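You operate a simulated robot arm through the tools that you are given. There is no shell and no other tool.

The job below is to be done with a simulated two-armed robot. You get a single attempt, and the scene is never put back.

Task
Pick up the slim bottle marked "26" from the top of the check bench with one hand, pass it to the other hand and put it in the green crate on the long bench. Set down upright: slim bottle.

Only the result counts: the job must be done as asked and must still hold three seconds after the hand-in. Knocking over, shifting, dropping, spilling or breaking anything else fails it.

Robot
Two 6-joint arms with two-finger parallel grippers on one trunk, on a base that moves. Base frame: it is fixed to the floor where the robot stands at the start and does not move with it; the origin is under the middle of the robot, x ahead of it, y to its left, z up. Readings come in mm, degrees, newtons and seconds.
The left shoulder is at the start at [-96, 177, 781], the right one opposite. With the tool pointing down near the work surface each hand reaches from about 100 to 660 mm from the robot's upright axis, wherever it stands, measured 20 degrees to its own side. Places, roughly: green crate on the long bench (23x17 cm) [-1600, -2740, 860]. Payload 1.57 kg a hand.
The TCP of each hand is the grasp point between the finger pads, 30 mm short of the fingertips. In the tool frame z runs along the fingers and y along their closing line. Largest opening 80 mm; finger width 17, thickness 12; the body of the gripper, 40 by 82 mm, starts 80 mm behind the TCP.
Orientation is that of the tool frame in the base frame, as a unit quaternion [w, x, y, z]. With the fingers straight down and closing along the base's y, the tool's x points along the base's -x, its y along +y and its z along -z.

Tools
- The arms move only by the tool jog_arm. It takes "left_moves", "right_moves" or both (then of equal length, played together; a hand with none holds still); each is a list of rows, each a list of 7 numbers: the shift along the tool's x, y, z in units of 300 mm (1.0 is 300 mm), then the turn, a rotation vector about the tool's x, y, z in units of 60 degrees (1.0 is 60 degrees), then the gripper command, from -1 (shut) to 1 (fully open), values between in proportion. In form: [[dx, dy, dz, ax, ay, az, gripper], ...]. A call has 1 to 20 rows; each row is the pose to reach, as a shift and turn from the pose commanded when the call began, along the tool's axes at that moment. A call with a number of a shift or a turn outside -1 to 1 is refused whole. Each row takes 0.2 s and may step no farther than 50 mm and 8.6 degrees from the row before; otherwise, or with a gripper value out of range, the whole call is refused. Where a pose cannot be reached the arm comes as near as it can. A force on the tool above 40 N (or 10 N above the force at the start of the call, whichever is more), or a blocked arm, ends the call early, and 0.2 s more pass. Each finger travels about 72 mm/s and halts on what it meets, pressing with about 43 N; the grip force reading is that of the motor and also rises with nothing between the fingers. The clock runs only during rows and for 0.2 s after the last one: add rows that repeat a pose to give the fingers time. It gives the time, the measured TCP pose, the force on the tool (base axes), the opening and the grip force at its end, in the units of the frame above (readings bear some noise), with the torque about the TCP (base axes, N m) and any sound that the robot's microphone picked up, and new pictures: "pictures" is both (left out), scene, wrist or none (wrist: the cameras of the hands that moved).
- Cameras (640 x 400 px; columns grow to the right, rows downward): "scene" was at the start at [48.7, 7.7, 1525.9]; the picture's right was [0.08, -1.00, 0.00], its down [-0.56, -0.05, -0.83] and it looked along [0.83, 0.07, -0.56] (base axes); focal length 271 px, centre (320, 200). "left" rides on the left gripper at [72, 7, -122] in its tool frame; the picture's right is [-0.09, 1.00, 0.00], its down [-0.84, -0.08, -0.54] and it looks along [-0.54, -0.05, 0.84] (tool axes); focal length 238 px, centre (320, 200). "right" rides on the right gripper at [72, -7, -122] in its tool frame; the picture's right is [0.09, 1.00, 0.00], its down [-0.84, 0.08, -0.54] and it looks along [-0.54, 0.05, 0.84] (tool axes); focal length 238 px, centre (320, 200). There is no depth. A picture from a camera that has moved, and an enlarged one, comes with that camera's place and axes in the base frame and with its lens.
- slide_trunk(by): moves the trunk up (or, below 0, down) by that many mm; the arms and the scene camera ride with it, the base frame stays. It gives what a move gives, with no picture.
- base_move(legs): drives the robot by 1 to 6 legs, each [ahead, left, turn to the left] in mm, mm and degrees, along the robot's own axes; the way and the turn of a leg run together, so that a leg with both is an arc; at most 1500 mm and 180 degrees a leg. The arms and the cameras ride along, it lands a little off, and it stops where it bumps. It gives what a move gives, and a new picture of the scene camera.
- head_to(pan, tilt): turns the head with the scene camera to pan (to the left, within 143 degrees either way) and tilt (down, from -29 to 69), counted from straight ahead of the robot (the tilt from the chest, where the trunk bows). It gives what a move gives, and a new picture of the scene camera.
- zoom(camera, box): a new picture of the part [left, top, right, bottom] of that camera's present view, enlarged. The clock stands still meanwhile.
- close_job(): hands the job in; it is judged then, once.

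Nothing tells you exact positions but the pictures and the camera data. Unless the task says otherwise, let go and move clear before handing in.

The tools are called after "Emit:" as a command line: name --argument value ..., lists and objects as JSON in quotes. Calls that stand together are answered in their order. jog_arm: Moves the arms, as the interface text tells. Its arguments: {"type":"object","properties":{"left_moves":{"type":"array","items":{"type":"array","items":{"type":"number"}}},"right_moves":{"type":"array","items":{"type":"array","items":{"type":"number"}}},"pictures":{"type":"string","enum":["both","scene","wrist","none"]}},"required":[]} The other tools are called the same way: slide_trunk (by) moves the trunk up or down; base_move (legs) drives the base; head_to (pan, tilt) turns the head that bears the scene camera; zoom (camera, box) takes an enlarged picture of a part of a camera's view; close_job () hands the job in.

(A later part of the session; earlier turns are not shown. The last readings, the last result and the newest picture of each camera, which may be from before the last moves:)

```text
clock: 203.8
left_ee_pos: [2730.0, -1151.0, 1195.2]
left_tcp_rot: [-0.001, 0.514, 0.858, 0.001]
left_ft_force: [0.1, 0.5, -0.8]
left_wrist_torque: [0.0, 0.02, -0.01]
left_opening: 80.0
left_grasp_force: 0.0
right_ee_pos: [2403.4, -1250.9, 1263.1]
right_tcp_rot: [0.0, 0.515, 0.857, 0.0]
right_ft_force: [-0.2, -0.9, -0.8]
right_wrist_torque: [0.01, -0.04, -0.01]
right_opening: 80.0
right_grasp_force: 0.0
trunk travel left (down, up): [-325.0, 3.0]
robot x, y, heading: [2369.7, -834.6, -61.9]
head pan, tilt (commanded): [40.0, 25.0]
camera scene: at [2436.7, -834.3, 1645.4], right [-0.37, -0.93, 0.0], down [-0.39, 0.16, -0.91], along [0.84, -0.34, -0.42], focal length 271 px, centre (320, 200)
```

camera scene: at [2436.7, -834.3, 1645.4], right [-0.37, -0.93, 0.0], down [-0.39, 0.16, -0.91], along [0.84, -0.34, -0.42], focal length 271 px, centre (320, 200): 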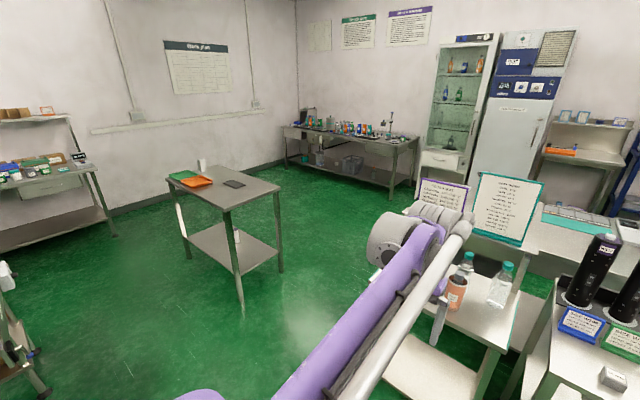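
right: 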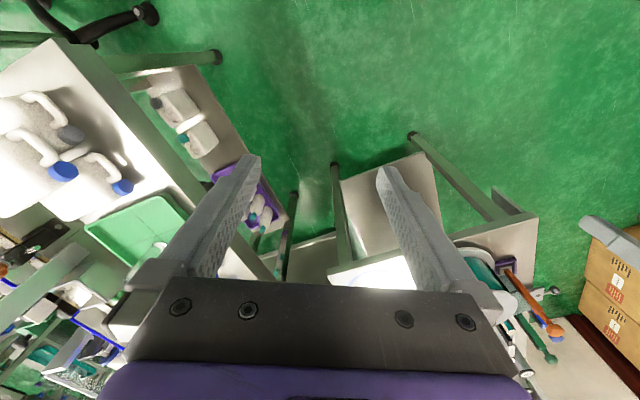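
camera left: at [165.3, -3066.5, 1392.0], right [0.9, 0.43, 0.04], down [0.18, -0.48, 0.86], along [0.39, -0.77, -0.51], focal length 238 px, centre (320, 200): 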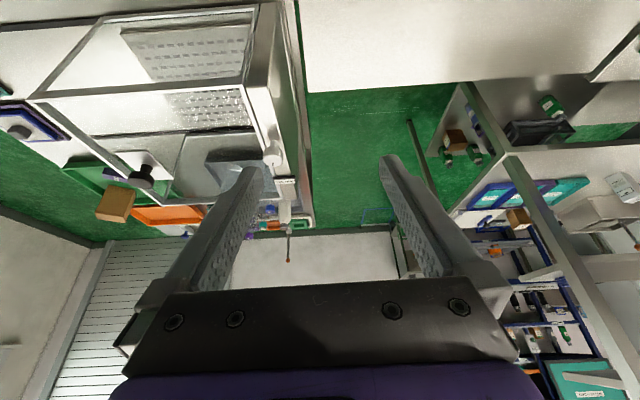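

The gap between the sample table and the small table leads to the back aisle. I'll line up with that gap first.

Emit:
base_move --legs '[[0, 1040, -5.5]]'

Emit:
head_to --pan 0 --tilt 35

```text
clock: 213.4
left_ee_pos: [3657.7, -746.6, 1196.0]
left_tcp_rot: [-0.001, 0.563, 0.827, 0.0]
left_ft_force: [-0.1, 0.6, 0.2]
left_wrist_torque: [-0.01, -0.03, -0.03]
left_opening: 80.0
left_grasp_force: 0.1
right_ee_pos: [3323.7, -806.5, 1263.1]
right_tcp_rot: [0.0, 0.563, 0.827, -0.001]
right_ft_force: [1.4, -0.7, 0.0]
right_wrist_torque: [0.0, 0.01, 0.0]
right_opening: 79.6
right_grasp_force: 0.2
trunk travel left (down, up): [-325.0, 3.0]
robot x, y, heading: [3339.7, -391.5, -68.5]
head pan, tilt (commanded): [40.0, 25.0]
camera scene: at [3402.4, -395.9, 1645.5], right [-0.48, -0.88, 0.0], down [-0.37, 0.2, -0.91], along [0.8, -0.43, -0.42], focal length 271 px, centre (320, 200)
```

scene: 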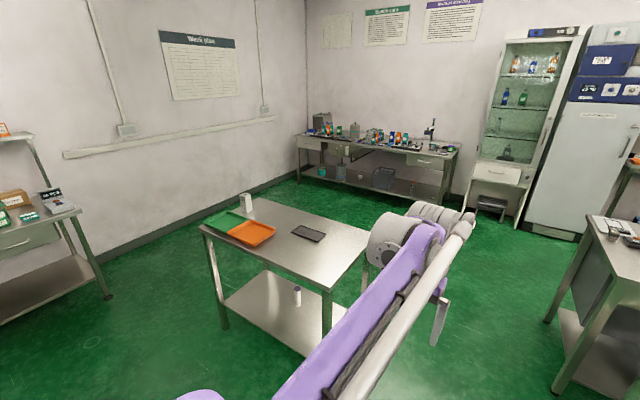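

```text
clock: 214.5
left_ee_pos: [3658.0, -744.5, 1195.3]
left_tcp_rot: [-0.001, 0.563, 0.827, 0.0]
left_ft_force: [-0.1, 0.4, 0.5]
left_wrist_torque: [0.01, 0.02, 0.0]
left_opening: 79.9
left_grasp_force: 0.1
right_ee_pos: [3322.2, -806.7, 1263.9]
right_tcp_rot: [0.0, 0.562, 0.827, 0.0]
right_ft_force: [-0.5, -0.1, 1.0]
right_wrist_torque: [0.01, 0.02, -0.02]
right_opening: 80.2
right_grasp_force: 0.0
trunk travel left (down, up): [-325.0, 3.0]
robot x, y, heading: [3338.5, -394.5, -68.2]
head pan, tilt (commanded): [0.0, 35.0]
camera scene: at [3353.8, -433.9, 1629.8], right [-0.93, -0.37, 0.0], down [-0.21, 0.53, -0.82], along [0.3, -0.76, -0.57], focal length 271 px, centre (320, 200)
```

scene: 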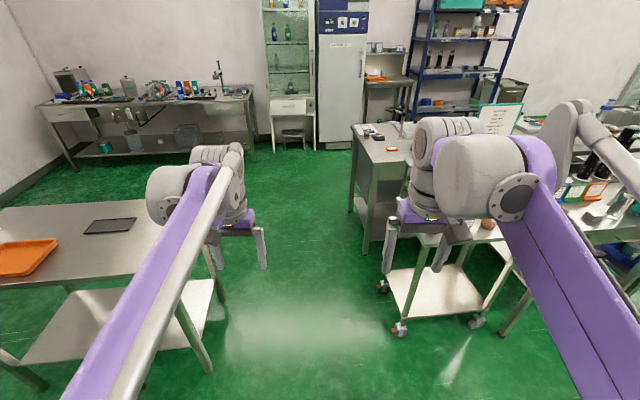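

Emit:
base_move --legs '[[300, 110, 0], [1100, 0, 0]]'

Emit:
head_to --pan -40 --tilt 35

```text
clock: 221.8
left_ee_pos: [4271.7, -1988.9, 1194.8]
left_tcp_rot: [0.0, 0.562, 0.827, 0.0]
left_ft_force: [-0.2, 0.2, 0.5]
left_wrist_torque: [0.0, -0.01, 0.0]
left_opening: 80.3
left_grasp_force: 0.0
right_ee_pos: [3935.8, -2050.0, 1264.8]
right_tcp_rot: [0.0, 0.563, 0.827, 0.0]
right_ft_force: [0.1, -0.1, 0.6]
right_wrist_torque: [-0.06, 0.04, -0.02]
right_opening: 80.0
right_grasp_force: 0.1
trunk travel left (down, up): [-325.0, 3.0]
robot x, y, heading: [3950.1, -1637.9, -68.4]
head pan, tilt (commanded): [0.0, 35.0]
camera scene: at [3966.7, -1677.7, 1629.7], right [-0.93, -0.37, 0.0], down [-0.21, 0.53, -0.82], along [0.3, -0.76, -0.57], focal length 271 px, centre (320, 200)
```

scene: 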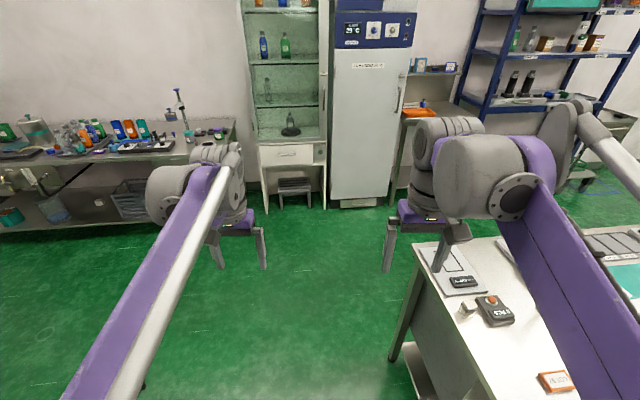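

```text
clock: 222.9
left_ee_pos: [4271.6, -1988.1, 1194.9]
left_tcp_rot: [0.0, 0.562, 0.827, 0.0]
left_ft_force: [0.3, -0.5, -0.6]
left_wrist_torque: [0.04, 0.0, 0.02]
left_opening: 79.6
left_grasp_force: 0.0
right_ee_pos: [3935.9, -2050.1, 1263.6]
right_tcp_rot: [-0.001, 0.562, 0.827, 0.0]
right_ft_force: [-0.1, 0.0, 0.2]
right_wrist_torque: [-0.01, -0.01, 0.02]
right_opening: 79.7
right_grasp_force: 0.1
trunk travel left (down, up): [-325.0, 3.0]
robot x, y, heading: [3950.9, -1636.1, -68.3]
head pan, tilt (commanded): [-40.0, 35.0]
camera scene: at [3906.7, -1679.6, 1629.7], right [-0.95, 0.31, 0.0], down [0.18, 0.54, -0.82], along [-0.26, -0.78, -0.57], focal length 271 px, centre (320, 200)
```

scene: 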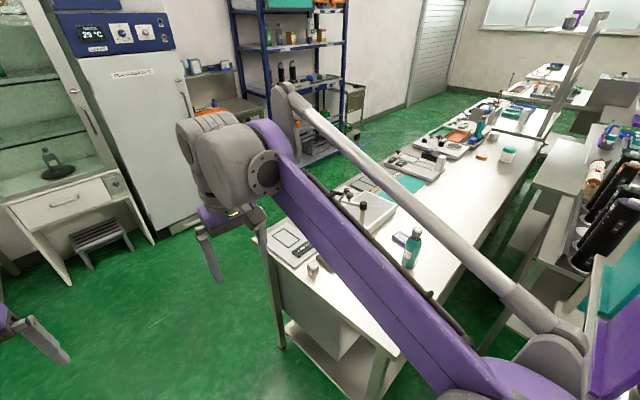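

Emit:
zoom --camera "scene" --box '[270, 190, 450, 300]'

Emit:
zoom --camera "scene" --box '[380, 90, 560, 200]'

Emit:
zoom --camera "scene" --box '[400, 222, 425, 242]'

Emit:
zoom --camera "scene" --box '[465, 110, 495, 130]'

```text
3.56 times, centred on (360, 245) of scene
camera zoom: at [3906.7, -1679.6, 1629.7], right [-0.95, 0.31, 0.0], down [0.18, 0.54, -0.82], along [-0.26, -0.78, -0.57], focal length 964 px, centre (178, 40)
```

zoom: 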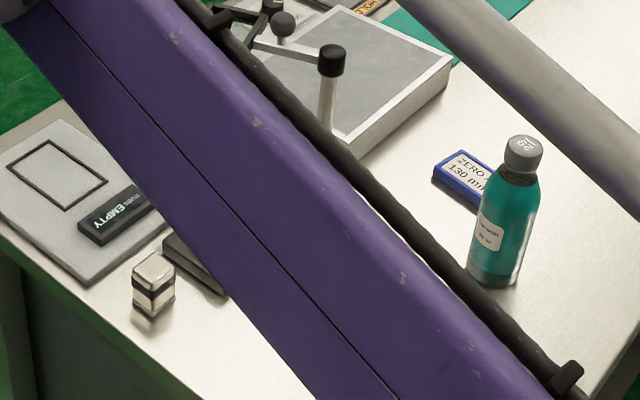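

```text
3.56 times, centred on (470, 145) of scene
camera zoom: at [3906.7, -1679.6, 1629.7], right [-0.95, 0.31, 0.0], down [0.18, 0.54, -0.82], along [-0.26, -0.78, -0.57], focal length 964 px, centre (-213, 396)
```

zoom: 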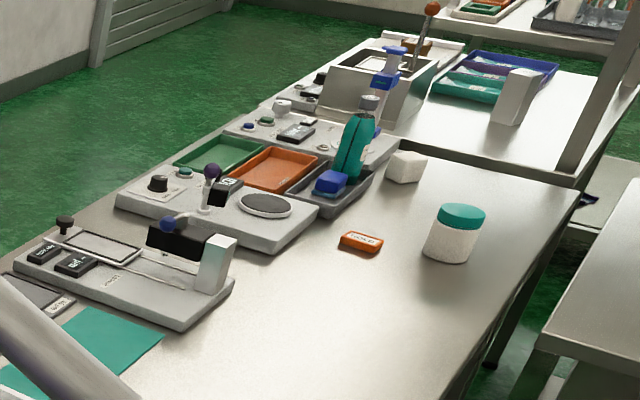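

```text
16.00 times, centred on (412, 232) of scene
camera zoom: at [3906.7, -1679.6, 1629.7], right [-0.95, 0.31, 0.0], down [0.18, 0.54, -0.82], along [-0.26, -0.78, -0.57], focal length 4340 px, centre (-1160, -312)
```

zoom: 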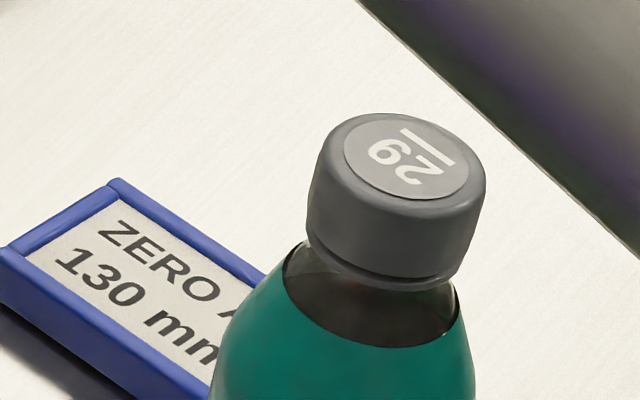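

```text
16.00 times, centred on (480, 120) of scene
camera zoom: at [3906.7, -1679.6, 1629.7], right [-0.95, 0.31, 0.0], down [0.18, 0.54, -0.82], along [-0.26, -0.78, -0.57], focal length 4340 px, centre (-2240, 1480)
```

zoom: 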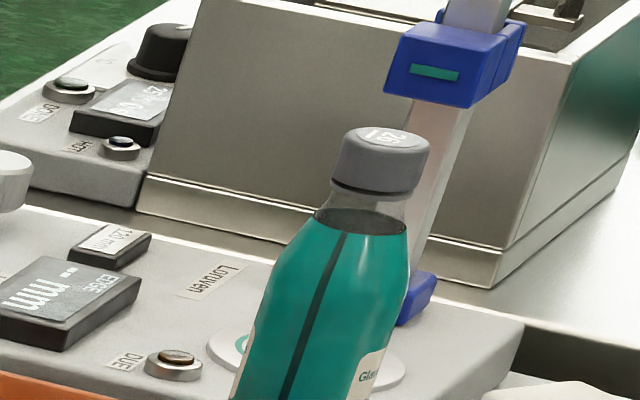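

This bench has two Glavento slim bottles with confusable caps (26 versus 29/62), which fits the check bench well. I'll drive into the aisle behind it, where the caps read upright.

Emit:
base_move --legs '[[1400, 0, 0]]'

Emit:
head_to --pan -90 --tilt 30

```text
clock: 229.8
left_ee_pos: [4789.8, -3279.3, 1194.9]
left_tcp_rot: [0.0, 0.56, 0.829, 0.001]
left_ft_force: [0.0, -0.5, 0.2]
left_wrist_torque: [-0.02, -0.02, 0.01]
left_opening: 80.2
left_grasp_force: 0.0
right_ee_pos: [4454.3, -3343.9, 1264.0]
right_tcp_rot: [0.0, 0.56, 0.829, 0.0]
right_ft_force: [-0.4, 0.1, 0.0]
right_wrist_torque: [-0.01, 0.04, 0.0]
right_opening: 79.9
right_grasp_force: 0.1
trunk travel left (down, up): [-325.0, 3.0]
robot x, y, heading: [4464.3, -2930.8, -68.3]
head pan, tilt (commanded): [-40.0, 35.0]
camera scene: at [4423.4, -2973.0, 1629.7], right [-0.95, 0.31, 0.0], down [0.18, 0.55, -0.82], along [-0.25, -0.78, -0.57], focal length 271 px, centre (320, 200)
```

scene: 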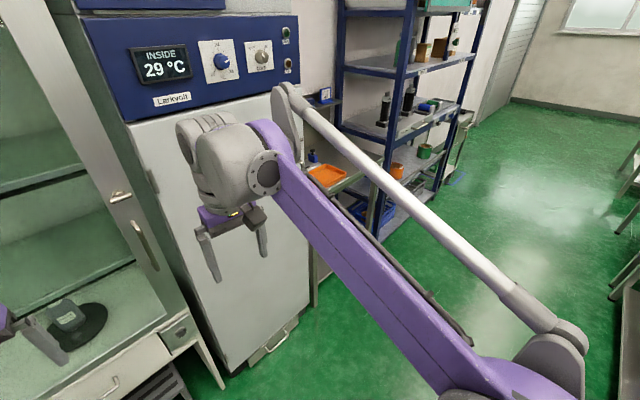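

```text
clock: 231.0
left_ee_pos: [4790.2, -3280.6, 1194.7]
left_tcp_rot: [-0.001, 0.56, 0.829, 0.001]
left_ft_force: [-0.8, 0.2, -0.7]
left_wrist_torque: [-0.01, 0.01, -0.02]
left_opening: 80.0
left_grasp_force: 0.1
right_ee_pos: [4454.6, -3344.0, 1263.8]
right_tcp_rot: [0.0, 0.56, 0.828, 0.0]
right_ft_force: [-0.1, -0.2, -0.1]
right_wrist_torque: [0.02, 0.0, -0.01]
right_opening: 80.0
right_grasp_force: 0.0
trunk travel left (down, up): [-325.0, 3.0]
robot x, y, heading: [4468.5, -2931.3, -68.3]
head pan, tilt (commanded): [-90.0, 30.0]
camera scene: at [4367.0, -2923.3, 1637.5], right [-0.37, 0.93, 0.0], down [0.46, 0.19, -0.87], along [-0.8, -0.32, -0.5], focal length 271 px, centre (320, 200)
```

scene: 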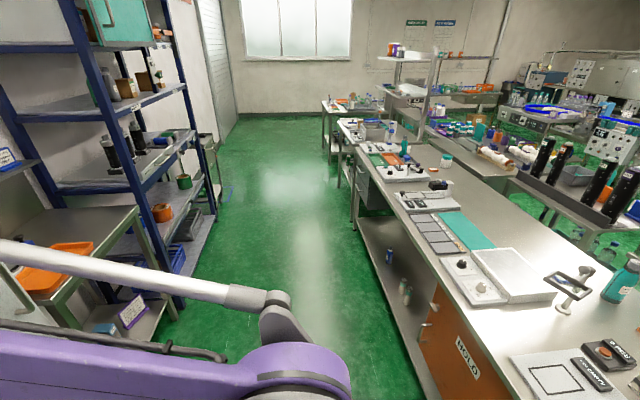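

This long instrument bench has a lower shelf with more bottles and a "HOLD" bin, which matches "top of the check bench". I'll zoom in.

Emit:
zoom --camera "scene" --box '[350, 110, 450, 180]'

Emit:
zoom --camera "scene" --box '[370, 230, 480, 390]'

Emit:
zoom --camera "scene" --box '[600, 245, 640, 305]'

Emit:
zoom --camera "scene" --box '[390, 135, 420, 165]'

```text
5.71 times, centred on (400, 145) of scene
camera zoom: at [4367.0, -2923.3, 1637.5], right [-0.37, 0.93, 0.0], down [0.46, 0.19, -0.87], along [-0.8, -0.32, -0.5], focal length 1550 px, centre (-137, 514)
```

zoom: 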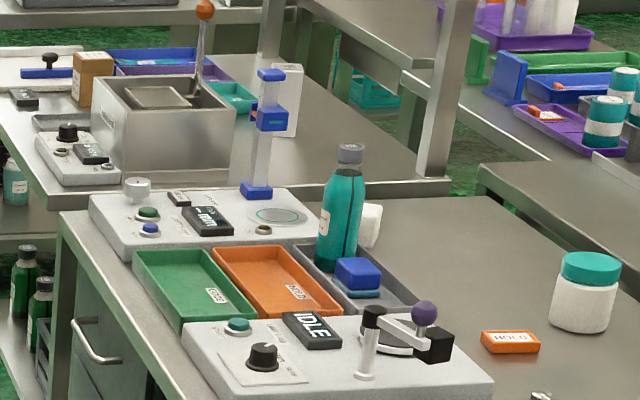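

```text
2.50 times, centred on (425, 310) of scene
camera zoom: at [4367.0, -2923.3, 1637.5], right [-0.37, 0.93, 0.0], down [0.46, 0.19, -0.87], along [-0.8, -0.32, -0.5], focal length 678 px, centre (58, -75)
```

zoom: 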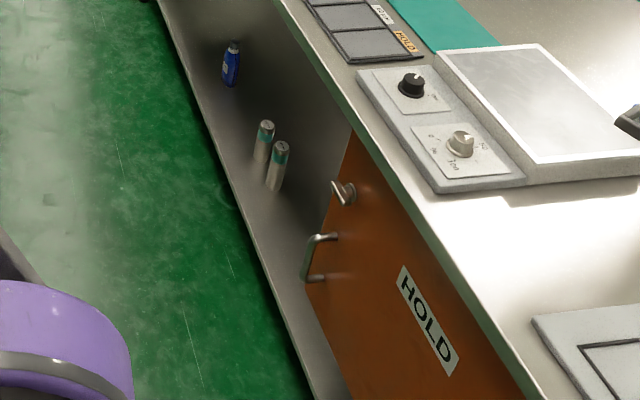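

```text
6.67 times, centred on (620, 275) of scene
camera zoom: at [4367.0, -2923.3, 1637.5], right [-0.37, 0.93, 0.0], down [0.46, 0.19, -0.87], along [-0.8, -0.32, -0.5], focal length 1808 px, centre (-1680, -300)
```

zoom: 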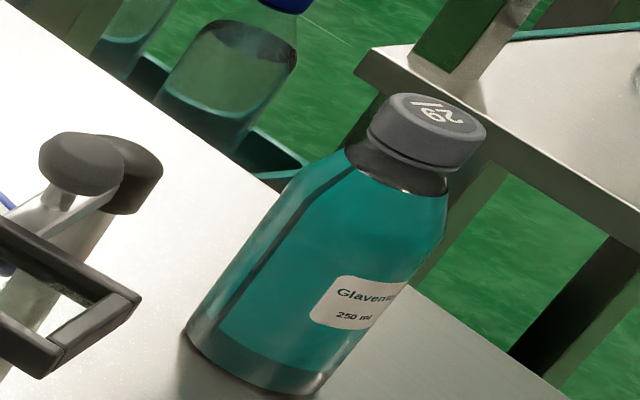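

```text
13.33 times, centred on (405, 150) of scene
camera zoom: at [4367.0, -2923.3, 1637.5], right [-0.37, 0.93, 0.0], down [0.46, 0.19, -0.87], along [-0.8, -0.32, -0.5], focal length 3616 px, centre (-813, 867)
```

zoom: 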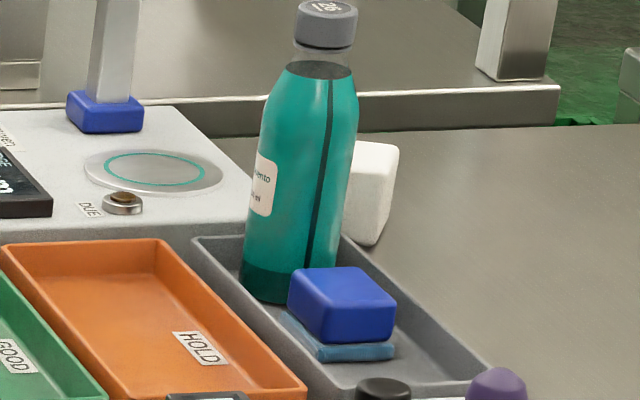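

This is clearly the check bench: instruments, GOOD and HOLD trays, and a grey tray holding a slim Glavento bottle. I'll turn round to face it and drive along the aisle to that bottle.

Emit:
base_move --legs '[[50, 0, 90], [0, 0, 90.5]]'

Emit:
base_move --legs '[[0, 1400, 0]]'

Emit:
head_to --pan 20 --tilt 40

```text
clock: 239.2
left_ee_pos: [4167.1, -2614.4, 1195.5]
left_tcp_rot: [0.001, 0.843, -0.538, 0.001]
left_ft_force: [-0.2, 0.2, -0.2]
left_wrist_torque: [0.01, 0.03, 0.01]
left_opening: 80.0
left_grasp_force: 0.0
right_ee_pos: [4498.4, -2534.4, 1262.9]
right_tcp_rot: [-0.001, 0.843, -0.538, 0.001]
right_ft_force: [0.6, -1.3, -0.1]
right_wrist_torque: [-0.01, 0.0, 0.01]
right_opening: 80.1
right_grasp_force: 0.1
trunk travel left (down, up): [-325.0, 3.0]
robot x, y, heading: [4505.7, -2948.4, 114.7]
head pan, tilt (commanded): [-90.0, 30.0]
camera scene: at [4608.0, -2947.9, 1637.5], right [0.42, -0.91, 0.0], down [-0.45, -0.21, -0.87], along [0.79, 0.36, -0.5], focal length 271 px, centre (320, 200)
```

scene: 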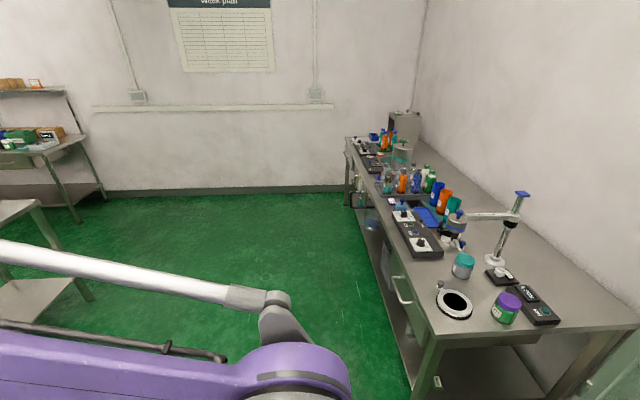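

```text
clock: 251.4
left_ee_pos: [2914.8, -3188.8, 1193.7]
left_tcp_rot: [0.001, 0.841, -0.541, 0.002]
left_ft_force: [-0.7, 0.4, -0.4]
left_wrist_torque: [0.03, -0.01, 0.0]
left_opening: 79.6
left_grasp_force: 0.1
right_ee_pos: [3247.1, -3110.4, 1264.4]
right_tcp_rot: [0.0, 0.841, -0.541, 0.0]
right_ft_force: [-0.2, -0.2, 0.3]
right_wrist_torque: [-0.04, 0.02, 0.0]
right_opening: 80.1
right_grasp_force: 0.1
trunk travel left (down, up): [-325.0, 3.0]
robot x, y, heading: [3253.3, -3523.3, 114.5]
head pan, tilt (commanded): [-90.0, 30.0]
camera scene: at [3354.3, -3525.5, 1637.5], right [0.41, -0.91, 0.0], down [-0.46, -0.21, -0.87], along [0.79, 0.36, -0.5], focal length 271 px, centre (320, 200)
```

scene: 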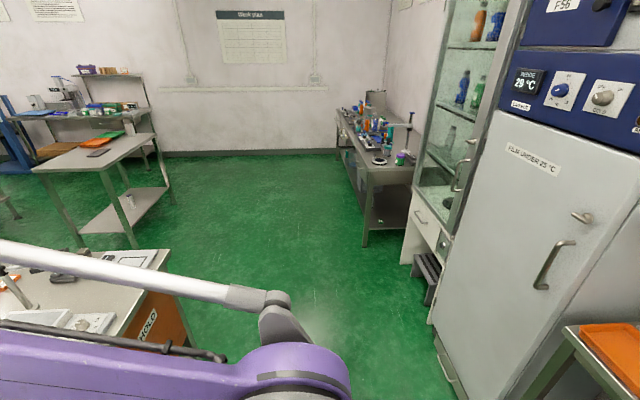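

```text
clock: 253.3
left_ee_pos: [2914.9, -3189.3, 1195.2]
left_tcp_rot: [0.0, 0.841, -0.541, 0.001]
left_ft_force: [0.2, 0.0, -0.2]
left_wrist_torque: [0.01, 0.01, 0.04]
left_opening: 80.2
left_grasp_force: 0.1
right_ee_pos: [3247.2, -3111.0, 1263.5]
right_tcp_rot: [0.0, 0.841, -0.541, 0.0]
right_ft_force: [0.1, 0.2, 0.3]
right_wrist_torque: [-0.03, 0.0, 0.02]
right_opening: 80.0
right_grasp_force: 0.1
trunk travel left (down, up): [-325.0, 3.0]
robot x, y, heading: [3249.3, -3522.9, 114.4]
head pan, tilt (commanded): [20.0, 40.0]
camera scene: at [3212.4, -3502.3, 1622.2], right [0.71, 0.7, 0.0], down [0.45, -0.46, -0.77], along [-0.54, 0.55, -0.64], focal length 271 px, centre (320, 200)
```

scene: 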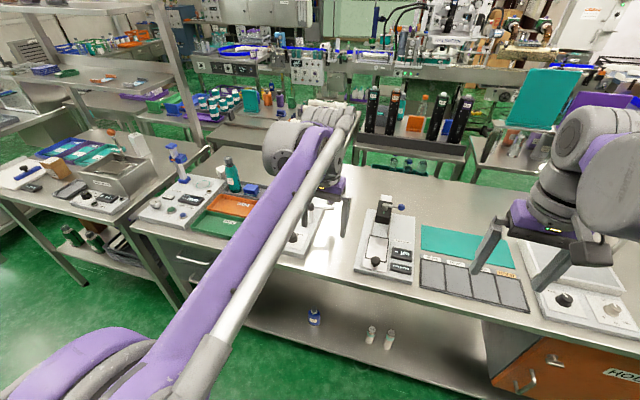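

Emit:
base_move --legs '[[0, 600, -1.9]]'

Emit:
head_to --pan 0 --tilt 42

Emit:
zoom --camera "scene" --box '[220, 110, 380, 220]'

```text
clock: 259.1
left_ee_pos: [2376.2, -3411.4, 1195.8]
left_tcp_rot: [0.0, 0.828, -0.56, 0.001]
left_ft_force: [0.4, -0.3, -0.2]
left_wrist_torque: [-0.02, -0.01, 0.01]
left_opening: 80.0
left_grasp_force: 0.0
right_ee_pos: [2713.0, -3348.6, 1263.5]
right_tcp_rot: [0.0, 0.828, -0.56, 0.0]
right_ft_force: [0.1, -0.1, -0.4]
right_wrist_torque: [-0.05, -0.01, 0.0]
right_opening: 79.8
right_grasp_force: 0.0
trunk travel left (down, up): [-325.0, 3.0]
robot x, y, heading: [2697.9, -3760.9, 111.6]
head pan, tilt (commanded): [20.0, 40.0]
camera scene: at [2658.1, -3738.1, 1622.2], right [0.74, 0.67, 0.0], down [0.43, -0.48, -0.77], along [-0.51, 0.57, -0.64], focal length 271 px, centre (320, 200)
```

scene: 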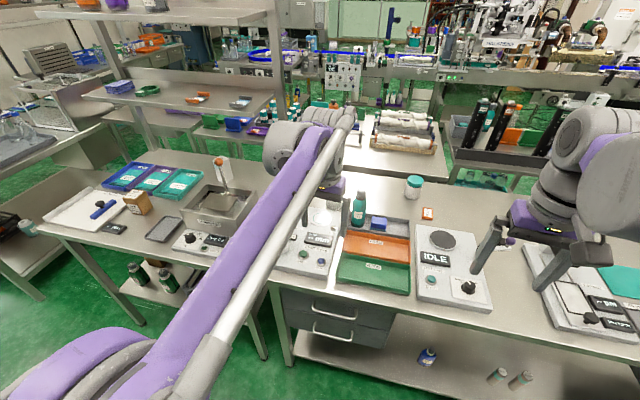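

```text
clock: 259.9
left_ee_pos: [2376.5, -3411.1, 1195.7]
left_tcp_rot: [0.0, 0.829, -0.56, 0.001]
left_ft_force: [0.4, -0.8, 0.2]
left_wrist_torque: [0.0, 0.0, 0.01]
left_opening: 80.4
left_grasp_force: 0.1
right_ee_pos: [2712.2, -3347.5, 1263.7]
right_tcp_rot: [0.0, 0.828, -0.56, -0.001]
right_ft_force: [0.3, 0.5, -0.1]
right_wrist_torque: [0.01, 0.03, 0.03]
right_opening: 80.1
right_grasp_force: 0.0
trunk travel left (down, up): [-325.0, 3.0]
robot x, y, heading: [2696.0, -3762.1, 111.9]
head pan, tilt (commanded): [0.0, 42.0]
camera scene: at [2683.7, -3723.9, 1619.3], right [0.93, 0.37, 0.0], down [0.25, -0.62, -0.74], along [-0.28, 0.69, -0.67], focal length 271 px, centre (320, 200)
```

scene: 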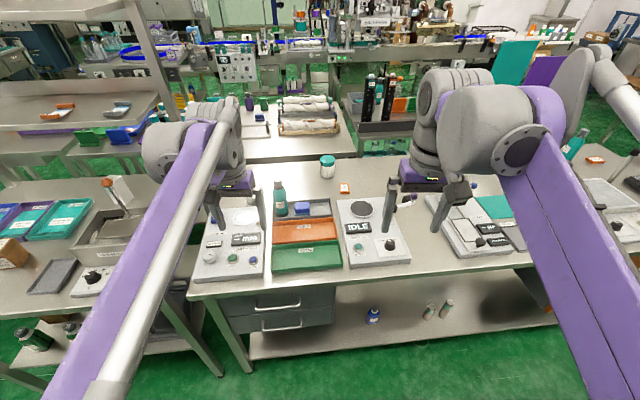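

```text
3.64 times, centred on (300, 165) of scene
camera zoom: at [2683.7, -3723.9, 1619.3], right [0.93, 0.37, 0.0], down [0.25, -0.62, -0.74], along [-0.28, 0.69, -0.67], focal length 986 px, centre (393, 327)
```

zoom: 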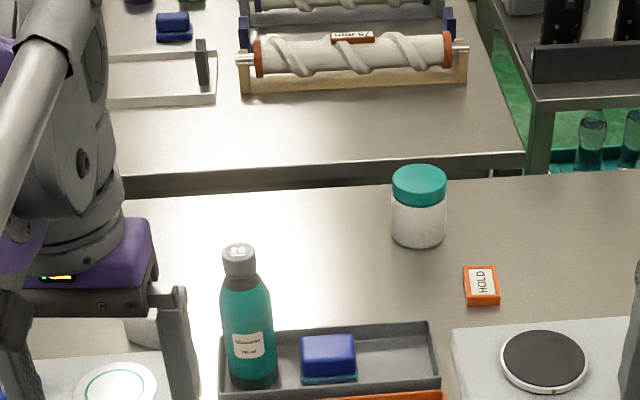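

The cap reads "26" upright from here: a Glavento slim bottle on the check bench top, standing in the grey tray at about (2267, -3082), cap top near z 1046. I'll move in closer and use the left wrist camera to refine the position.

Emit:
base_move --legs '[[220, 0, 0]]'

Emit:
zoom --camera "left" --box '[0, 0, 640, 400]'

Emit:
zoom --camera "scene" --box '[200, 120, 400, 260]'

```text
clock: 261.6
left_ee_pos: [2292.7, -3212.0, 1194.2]
left_tcp_rot: [0.0, 0.83, -0.558, 0.0]
left_ft_force: [-0.1, 0.1, 0.6]
left_wrist_torque: [0.0, -0.02, 0.01]
left_opening: 80.1
left_grasp_force: 0.2
right_ee_pos: [2628.5, -3147.4, 1264.2]
right_tcp_rot: [0.0, 0.829, -0.56, 0.001]
right_ft_force: [0.3, -0.1, 0.2]
right_wrist_torque: [0.01, 0.03, 0.0]
right_opening: 79.9
right_grasp_force: 0.1
trunk travel left (down, up): [-325.0, 3.0]
robot x, y, heading: [2616.9, -3560.5, 112.1]
head pan, tilt (commanded): [0.0, 42.0]
camera scene: at [2602.5, -3522.9, 1619.0], right [0.93, 0.38, 0.0], down [0.25, -0.62, -0.74], along [-0.28, 0.69, -0.67], focal length 271 px, centre (320, 200)
```

scene: 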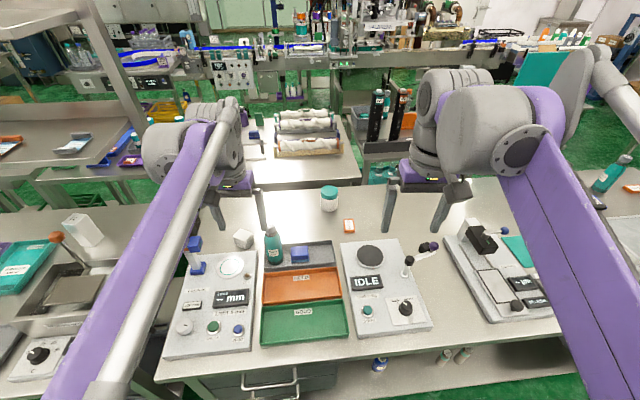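

```text
1.00 times, centred on (320, 200) of left (not enlarged: the box is as wide or as high as the picture)
camera zoom: at [2313.9, -3281.4, 1318.4], right [-0.96, -0.29, 0.0], down [-0.24, 0.81, 0.54], along [-0.16, 0.52, -0.84], focal length 238 px, centre (320, 200)
```

zoom: 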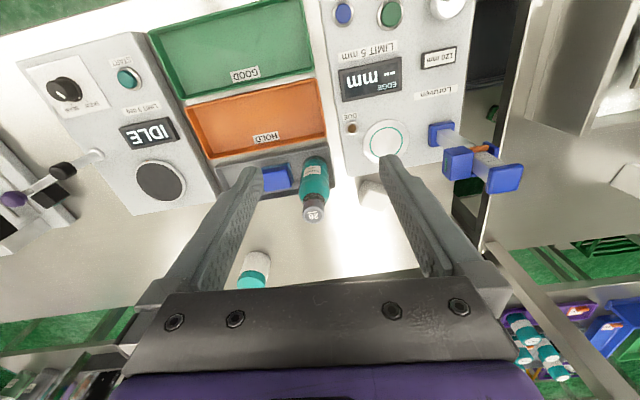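

```text
2.86 times, centred on (300, 190) of scene
camera zoom: at [2602.5, -3522.9, 1619.0], right [0.93, 0.38, 0.0], down [0.25, -0.62, -0.74], along [-0.28, 0.69, -0.67], focal length 775 px, centre (377, 229)
```

zoom: 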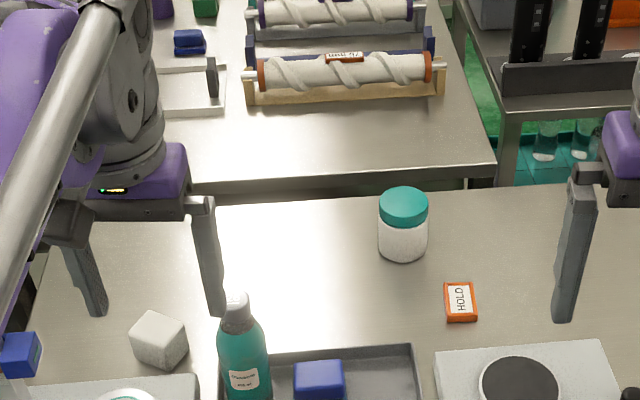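

Emit:
zoom --camera "left" --box '[280, 140, 360, 240]'

Emit:
zoom --camera "scene" --box '[250, 215, 300, 275]'

```text
4.00 times, centred on (320, 190) of left
camera zoom: at [2313.9, -3281.4, 1318.4], right [-0.96, -0.29, 0.0], down [-0.24, 0.81, 0.54], along [-0.16, 0.52, -0.84], focal length 953 px, centre (320, 240)
```

zoom: 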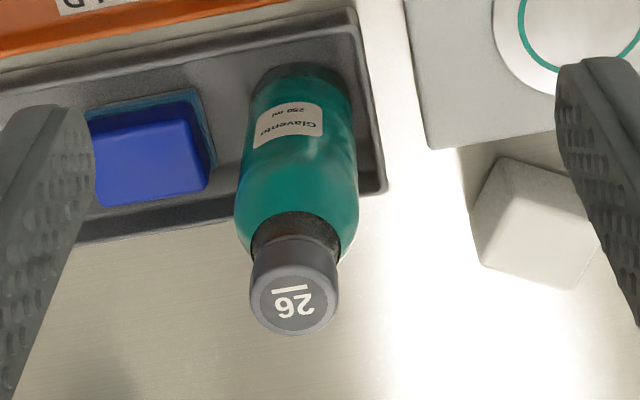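

```text
6.67 times, centred on (275, 245) of scene
camera zoom: at [2602.5, -3522.9, 1619.0], right [0.93, 0.38, 0.0], down [0.25, -0.62, -0.74], along [-0.28, 0.69, -0.67], focal length 1808 px, centre (620, -100)
```

zoom: 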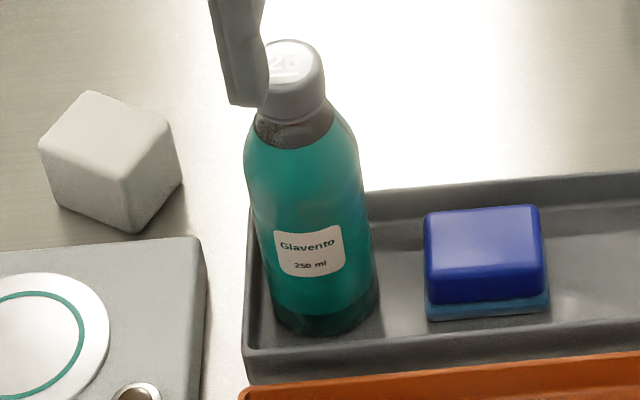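

The cap is confirmed as "26" (underlined), at about (2260, -3071) with its top near z 1030. I'll move the left hand above it with the jaws turned 90°, keeping its camera clear for the hand-over.

Emit:
jog_arm --left_moves '[[-0.04, -0.006, 0.0, 0, 0, 0.125, 1], [-0.08, -0.012, 0.0, 0, 0, 0.25, 1], [-0.12, -0.018, 0.02, 0, 0, 0.375, 1], [-0.16, -0.024, 0.04, 0, 0, 0.5, 1], [-0.2, -0.03, 0.06, 0, 0, 0.625, 1], [-0.24, -0.036, 0.08, 0, 0, 0.75, 1], [-0.28, -0.042, 0.1, 0, 0, 0.875, 1], [-0.32, -0.048, 0.12, 0, 0, 1.0, 1]]' --pictures "wrist"

```text
clock: 263.4
left_ee_pos: [2269.5, -3114.6, 1157.5]
left_tcp_rot: [-0.001, -0.438, 0.899, -0.001]
left_ft_force: [1.1, 0.0, -0.1]
left_wrist_torque: [-0.02, 0.0, -0.02]
left_opening: 80.0
left_grasp_force: 0.1
right_ee_pos: [2627.3, -3147.1, 1263.3]
right_tcp_rot: [0.0, 0.829, -0.559, 0.0]
right_ft_force: [-0.2, 0.2, 0.5]
right_wrist_torque: [0.0, 0.0, -0.01]
right_opening: 79.9
right_grasp_force: 0.0
trunk travel left (down, up): [-325.0, 3.0]
robot x, y, heading: [2613.4, -3558.8, 112.1]
head pan, tilt (commanded): [0.0, 42.0]
camera left: at [2220.2, -3167.7, 1281.2], right [-0.73, 0.69, 0.0], down [0.58, 0.61, 0.54], along [0.37, 0.39, -0.84], focal length 238 px, centre (320, 200)
```

left: 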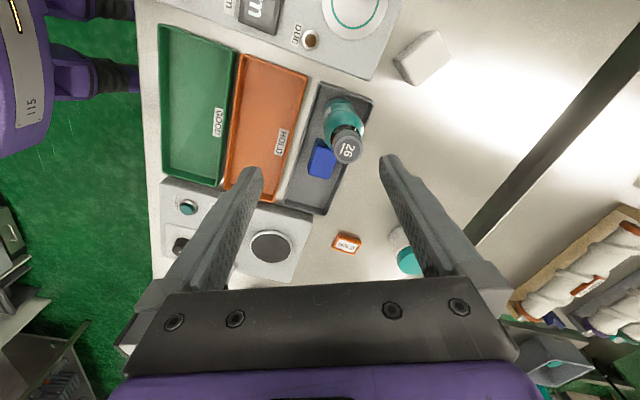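

Emit:
zoom --camera "left" --box '[300, 80, 400, 180]'

```text
4.00 times, centred on (350, 130) of left
camera zoom: at [2220.2, -3167.7, 1281.2], right [-0.73, 0.69, 0.0], down [0.58, 0.61, 0.54], along [0.37, 0.39, -0.84], focal length 953 px, centre (200, 480)
```

zoom: 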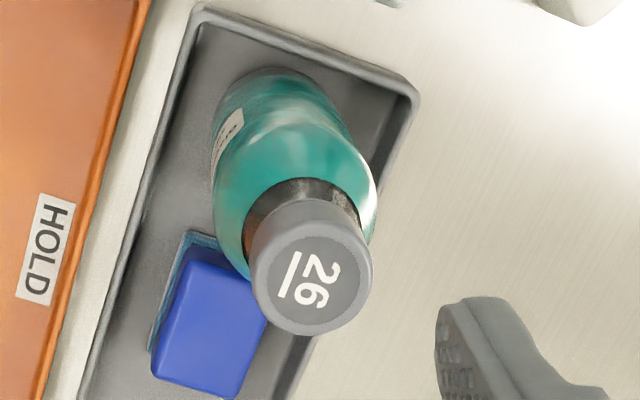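

Emit:
jog_arm --left_moves '[[-0.018, 0.022, 0.05, 0, 0, 0.125, 1], [-0.036, 0.045, 0.1, 0, 0, 0.25, 1], [-0.054, 0.067, 0.15, 0, 0, 0.375, 1], [-0.072, 0.089, 0.19, 0, 0, 0.5, 1]]' --pictures "both"

```text
clock: 264.4
left_ee_pos: [2262.0, -3081.8, 1099.6]
left_tcp_rot: [0.0, -0.191, 0.982, -0.001]
left_ft_force: [-0.5, 0.4, 0.4]
left_wrist_torque: [0.01, -0.01, -0.01]
left_opening: 80.0
left_grasp_force: 0.1
right_ee_pos: [2628.0, -3145.3, 1263.6]
right_tcp_rot: [0.0, 0.829, -0.56, 0.0]
right_ft_force: [-0.3, -0.4, -0.7]
right_wrist_torque: [-0.04, 0.01, 0.01]
right_opening: 80.0
right_grasp_force: 0.0
trunk travel left (down, up): [-325.0, 3.0]
robot x, y, heading: [2616.8, -3560.8, 112.4]
head pan, tilt (commanded): [0.0, 42.0]
camera scene: at [2601.9, -3521.5, 1619.2], right [0.93, 0.38, 0.0], down [0.25, -0.62, -0.74], along [-0.28, 0.69, -0.67], focal length 271 px, centre (320, 200)
camera left: at [2193.1, -3103.1, 1224.6], right [-0.29, 0.96, 0.0], down [0.8, 0.24, 0.54], along [0.52, 0.15, -0.84], focal length 238 px, centre (320, 200)
```

scene: 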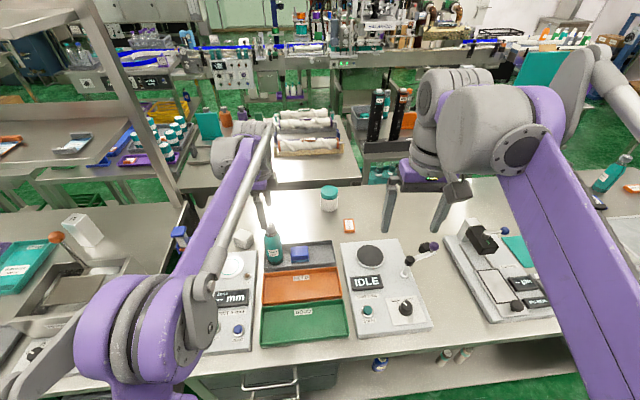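
left: 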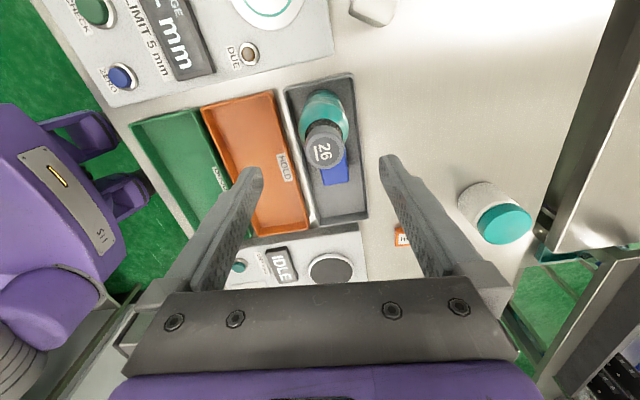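

Emit:
zoom --camera "left" --box '[270, 80, 370, 190]'

```text
3.64 times, centred on (320, 135) of left
camera zoom: at [2193.1, -3103.1, 1224.6], right [-0.29, 0.96, 0.0], down [0.8, 0.24, 0.54], along [0.52, 0.15, -0.84], focal length 867 px, centre (320, 436)
```

zoom: 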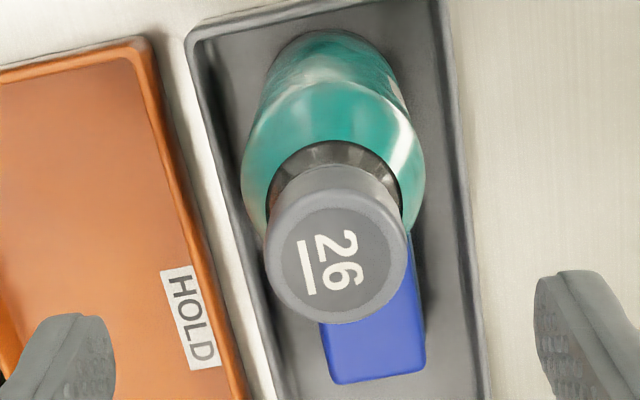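

Emit:
jog_arm --left_moves '[[0.005, 0.0133, 0.06, 0, 0, 0, 1], [0.005, 0.0133, 0.12, 0, 0, 0, 1], [0.005, 0.0133, 0.182, 0, 0, 0, 1]]' --pictures "both"

```text
clock: 265.2
left_ee_pos: [2259.7, -3077.7, 1046.9]
left_tcp_rot: [0.0, -0.192, 0.981, 0.0]
left_ft_force: [-0.8, 1.0, -0.3]
left_wrist_torque: [0.02, 0.02, 0.01]
left_opening: 80.0
left_grasp_force: 0.0
right_ee_pos: [2628.6, -3145.5, 1264.4]
right_tcp_rot: [0.0, 0.829, -0.559, 0.0]
right_ft_force: [-0.3, 0.1, -0.4]
right_wrist_torque: [-0.03, 0.04, -0.01]
right_opening: 80.0
right_grasp_force: 0.1
trunk travel left (down, up): [-325.0, 3.0]
robot x, y, heading: [2617.0, -3560.5, 112.1]
head pan, tilt (commanded): [0.0, 42.0]
camera scene: at [2602.1, -3522.0, 1619.2], right [0.93, 0.38, 0.0], down [0.25, -0.62, -0.74], along [-0.28, 0.69, -0.67], focal length 271 px, centre (320, 200)
camera left: at [2190.4, -3100.9, 1170.1], right [-0.29, 0.96, 0.0], down [0.8, 0.24, 0.54], along [0.52, 0.15, -0.84], focal length 238 px, centre (320, 200)
```

scene: 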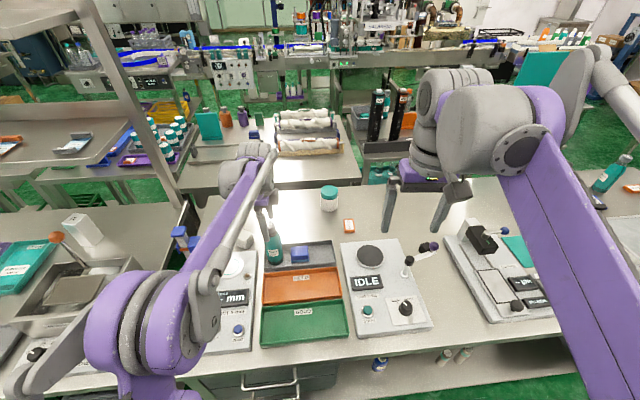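
left: 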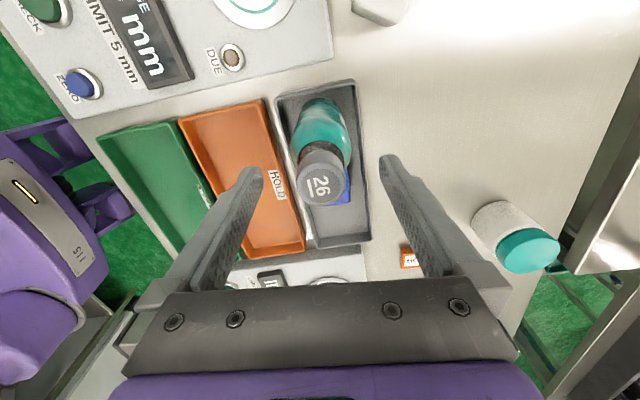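

The cap is centred between the fingers. Closing the left gripper on the cap.

Emit:
jog_arm --left_moves '[[0, 0, 0, 0, 0, 0, 0], [0, 0, 0, 0, 0, 0, -0.5], [0, 0, 0, 0, 0, 0, -1], [0, 0, 0, 0, 0, 0, -1], [0, 0, 0, 0, 0, 0, -1], [0, 0, 0, 0, 0, 0, -1]]' --pictures "wrist"

```text
clock: 266.6
left_ee_pos: [2260.2, -3078.4, 1047.1]
left_tcp_rot: [0.0, -0.191, 0.982, -0.001]
left_ft_force: [-0.1, 0.3, 0.0]
left_wrist_torque: [0.16, 0.06, 0.01]
left_opening: 31.7
left_grasp_force: 40.2
right_ee_pos: [2627.9, -3145.8, 1263.0]
right_tcp_rot: [0.0, 0.828, -0.56, 0.0]
right_ft_force: [0.3, 0.3, 0.7]
right_wrist_torque: [0.0, 0.0, 0.02]
right_opening: 79.7
right_grasp_force: 0.0
trunk travel left (down, up): [-325.0, 3.0]
robot x, y, heading: [2618.3, -3557.6, 112.0]
head pan, tilt (commanded): [0.0, 42.0]
camera left: at [2190.4, -3100.9, 1170.4], right [-0.29, 0.96, 0.0], down [0.8, 0.24, 0.54], along [0.52, 0.15, -0.84], focal length 238 px, centre (320, 200)
```

left: 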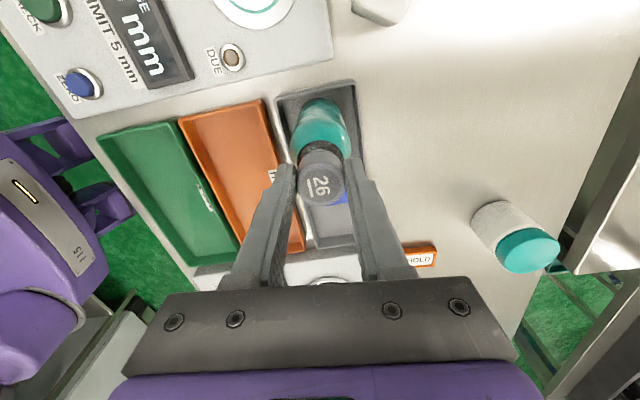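

Emit:
jog_arm --left_moves '[[0, 0, -0.04, 0, 0, 0, -1], [0, 0, -0.1, 0, 0, 0, -1], [0, 0, -0.18, 0, 0, 0, -1], [0, 0, -0.26, 0, 0, 0, -1], [0, 0, -0.33, 0, 0, 0, -1]]' --pictures "both"

```text
clock: 267.8
left_ee_pos: [2259.4, -3078.9, 1146.3]
left_tcp_rot: [0.0, -0.192, 0.981, -0.001]
left_ft_force: [0.4, 0.4, -2.7]
left_wrist_torque: [0.01, -0.01, 0.02]
left_opening: 31.8
left_grasp_force: 40.1
right_ee_pos: [2627.6, -3146.0, 1263.7]
right_tcp_rot: [0.0, 0.829, -0.559, 0.0]
right_ft_force: [0.5, -0.7, 0.1]
right_wrist_torque: [0.01, 0.01, -0.02]
right_opening: 80.1
right_grasp_force: 0.1
trunk travel left (down, up): [-325.0, 3.0]
robot x, y, heading: [2622.2, -3563.2, 112.0]
head pan, tilt (commanded): [0.0, 42.0]
camera scene: at [2602.0, -3521.8, 1619.2], right [0.93, 0.38, 0.0], down [0.25, -0.62, -0.74], along [-0.28, 0.69, -0.67], focal length 271 px, centre (320, 200)
camera left: at [2189.6, -3100.7, 1270.5], right [-0.29, 0.96, 0.0], down [0.8, 0.24, 0.54], along [0.52, 0.15, -0.84], focal length 238 px, centre (320, 200)
```

scene: 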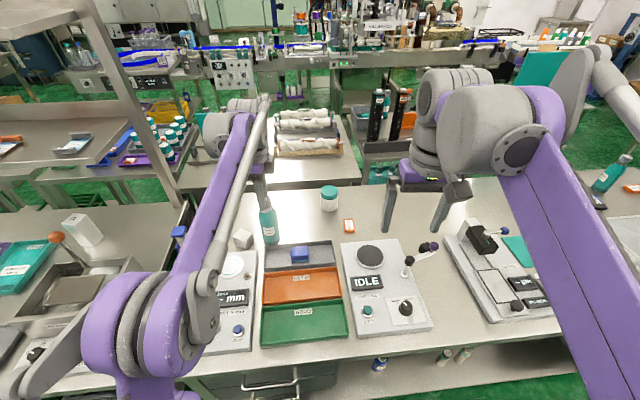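
left: 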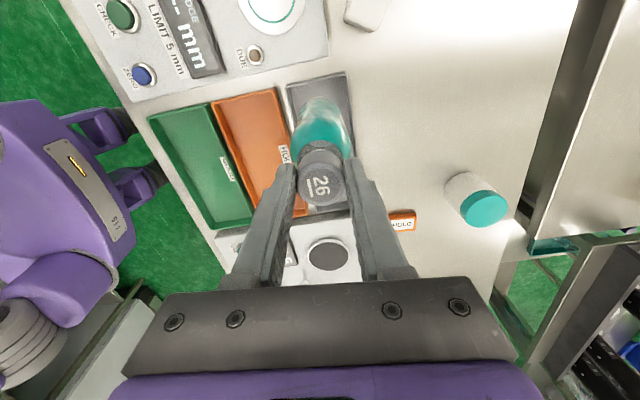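

The bottle is up (about 2.7 N). I'll draw it back toward the robot and then back the base away into the open aisle for the hand-over.

Emit:
jog_arm --left_moves '[[0, -0.1, 0, 0, 0, 0, -1], [-0.03, -0.2, 0, 0, 0, 0, -1], [-0.06, -0.3, 0, 0, 0, 0, -1], [-0.1, -0.4, 0, 0, 0, 0, -1], [-0.15, -0.45, 0, 0, 0, 0, -1]]' --pictures "none"

Emit:
base_move --legs '[[-260, 0, 0]]'

```text
clock: 269.0
left_ee_pos: [2352.5, -3188.6, 1146.2]
left_tcp_rot: [-0.001, -0.192, 0.981, 0.0]
left_ft_force: [0.0, -0.4, -2.0]
left_wrist_torque: [-0.01, 0.02, 0.01]
left_opening: 31.6
left_grasp_force: 40.1
right_ee_pos: [2628.8, -3147.2, 1263.4]
right_tcp_rot: [0.001, 0.829, -0.559, 0.0]
right_ft_force: [0.4, -0.3, 0.3]
right_wrist_torque: [0.02, 0.02, -0.01]
right_opening: 79.7
right_grasp_force: 0.1
trunk travel left (down, up): [-325.0, 3.0]
robot x, y, heading: [2619.0, -3564.6, 112.0]
head pan, tilt (commanded): [0.0, 42.0]
```

```text
clock: 270.9
left_ee_pos: [2448.7, -3427.7, 1147.6]
left_tcp_rot: [0.0, -0.192, 0.981, 0.0]
left_ft_force: [-0.7, 0.5, -3.0]
left_wrist_torque: [0.01, 0.02, 0.01]
left_opening: 32.1
left_grasp_force: 40.5
right_ee_pos: [2725.6, -3386.9, 1263.2]
right_tcp_rot: [0.0, 0.829, -0.559, 0.0]
right_ft_force: [1.1, -0.2, -0.2]
right_wrist_torque: [0.02, 0.0, 0.03]
right_opening: 79.8
right_grasp_force: 0.2
trunk travel left (down, up): [-325.0, 3.0]
robot x, y, heading: [2713.9, -3801.3, 112.0]
head pan, tilt (commanded): [0.0, 42.0]
camera scene: at [2699.2, -3761.8, 1619.4], right [0.93, 0.37, 0.0], down [0.25, -0.62, -0.74], along [-0.28, 0.69, -0.67], focal length 271 px, centre (320, 200)
```

scene: 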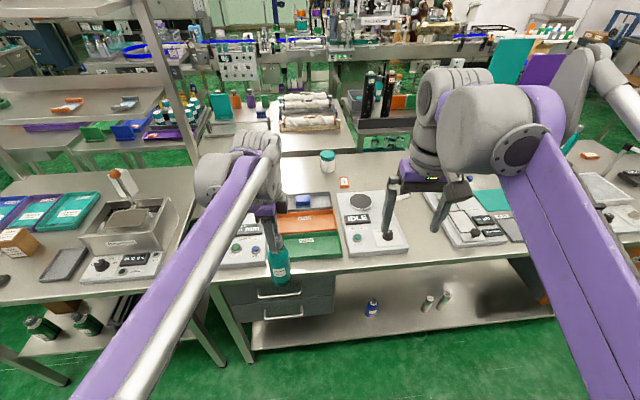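

The bottle hangs at ahead 446, left 106 in the robot frame. For the hand-over the left hand will bring it toward the centre while the right hand comes in tilted 45° to grip the body. First I'll tilt the right hand, well clear.

Emit:
jog_arm --right_moves '[[0.05, -0.02, 0.046, 0, -0.125, 0, 1], [0.1, -0.04, 0.092, 0, -0.25, 0, 1], [0.15, -0.06, 0.138, 0, -0.375, 0, 1], [0.2, -0.08, 0.184, 0, -0.5, 0, 1], [0.25, -0.1, 0.23, 0, -0.625, 0, 1], [0.3, -0.113, 0.277, 0, -0.75, 0, 1]]' --pictures "both"

```text
clock: 272.3
left_ee_pos: [2448.4, -3429.0, 1145.8]
left_tcp_rot: [0.0, -0.191, 0.982, -0.002]
left_ft_force: [-0.2, -0.4, -2.6]
left_wrist_torque: [0.01, 0.01, 0.02]
left_opening: 31.9
left_grasp_force: 40.3
right_ee_pos: [2790.3, -3457.6, 1179.5]
right_tcp_rot: [-0.216, 0.765, -0.516, -0.318]
right_ft_force: [0.4, 0.1, 0.0]
right_wrist_torque: [0.01, 0.01, 0.0]
right_opening: 80.0
right_grasp_force: 0.0
trunk travel left (down, up): [-325.0, 3.0]
robot x, y, heading: [2712.8, -3799.3, 112.1]
head pan, tilt (commanded): [0.0, 42.0]
camera scene: at [2699.9, -3764.3, 1619.2], right [0.93, 0.37, 0.0], down [0.25, -0.62, -0.74], along [-0.28, 0.69, -0.67], focal length 271 px, centre (320, 200)
camera right: at [2848.2, -3584.8, 1213.8], right [-0.9, -0.43, -0.07], down [-0.15, 0.16, 0.98], along [-0.41, 0.89, -0.21], focal length 238 px, centre (320, 200)
```

scene: 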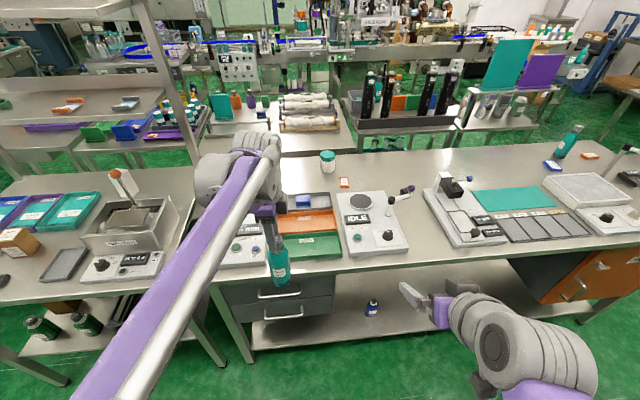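
right: 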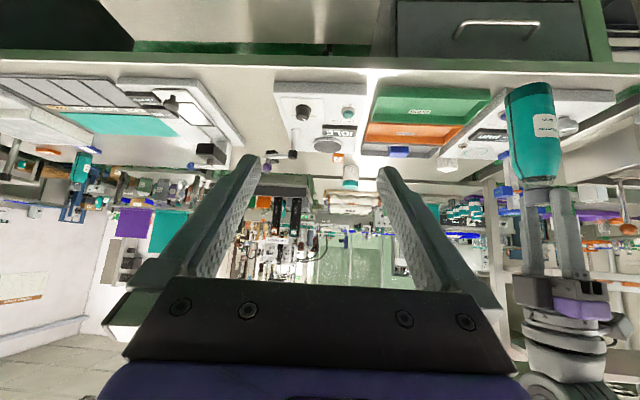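

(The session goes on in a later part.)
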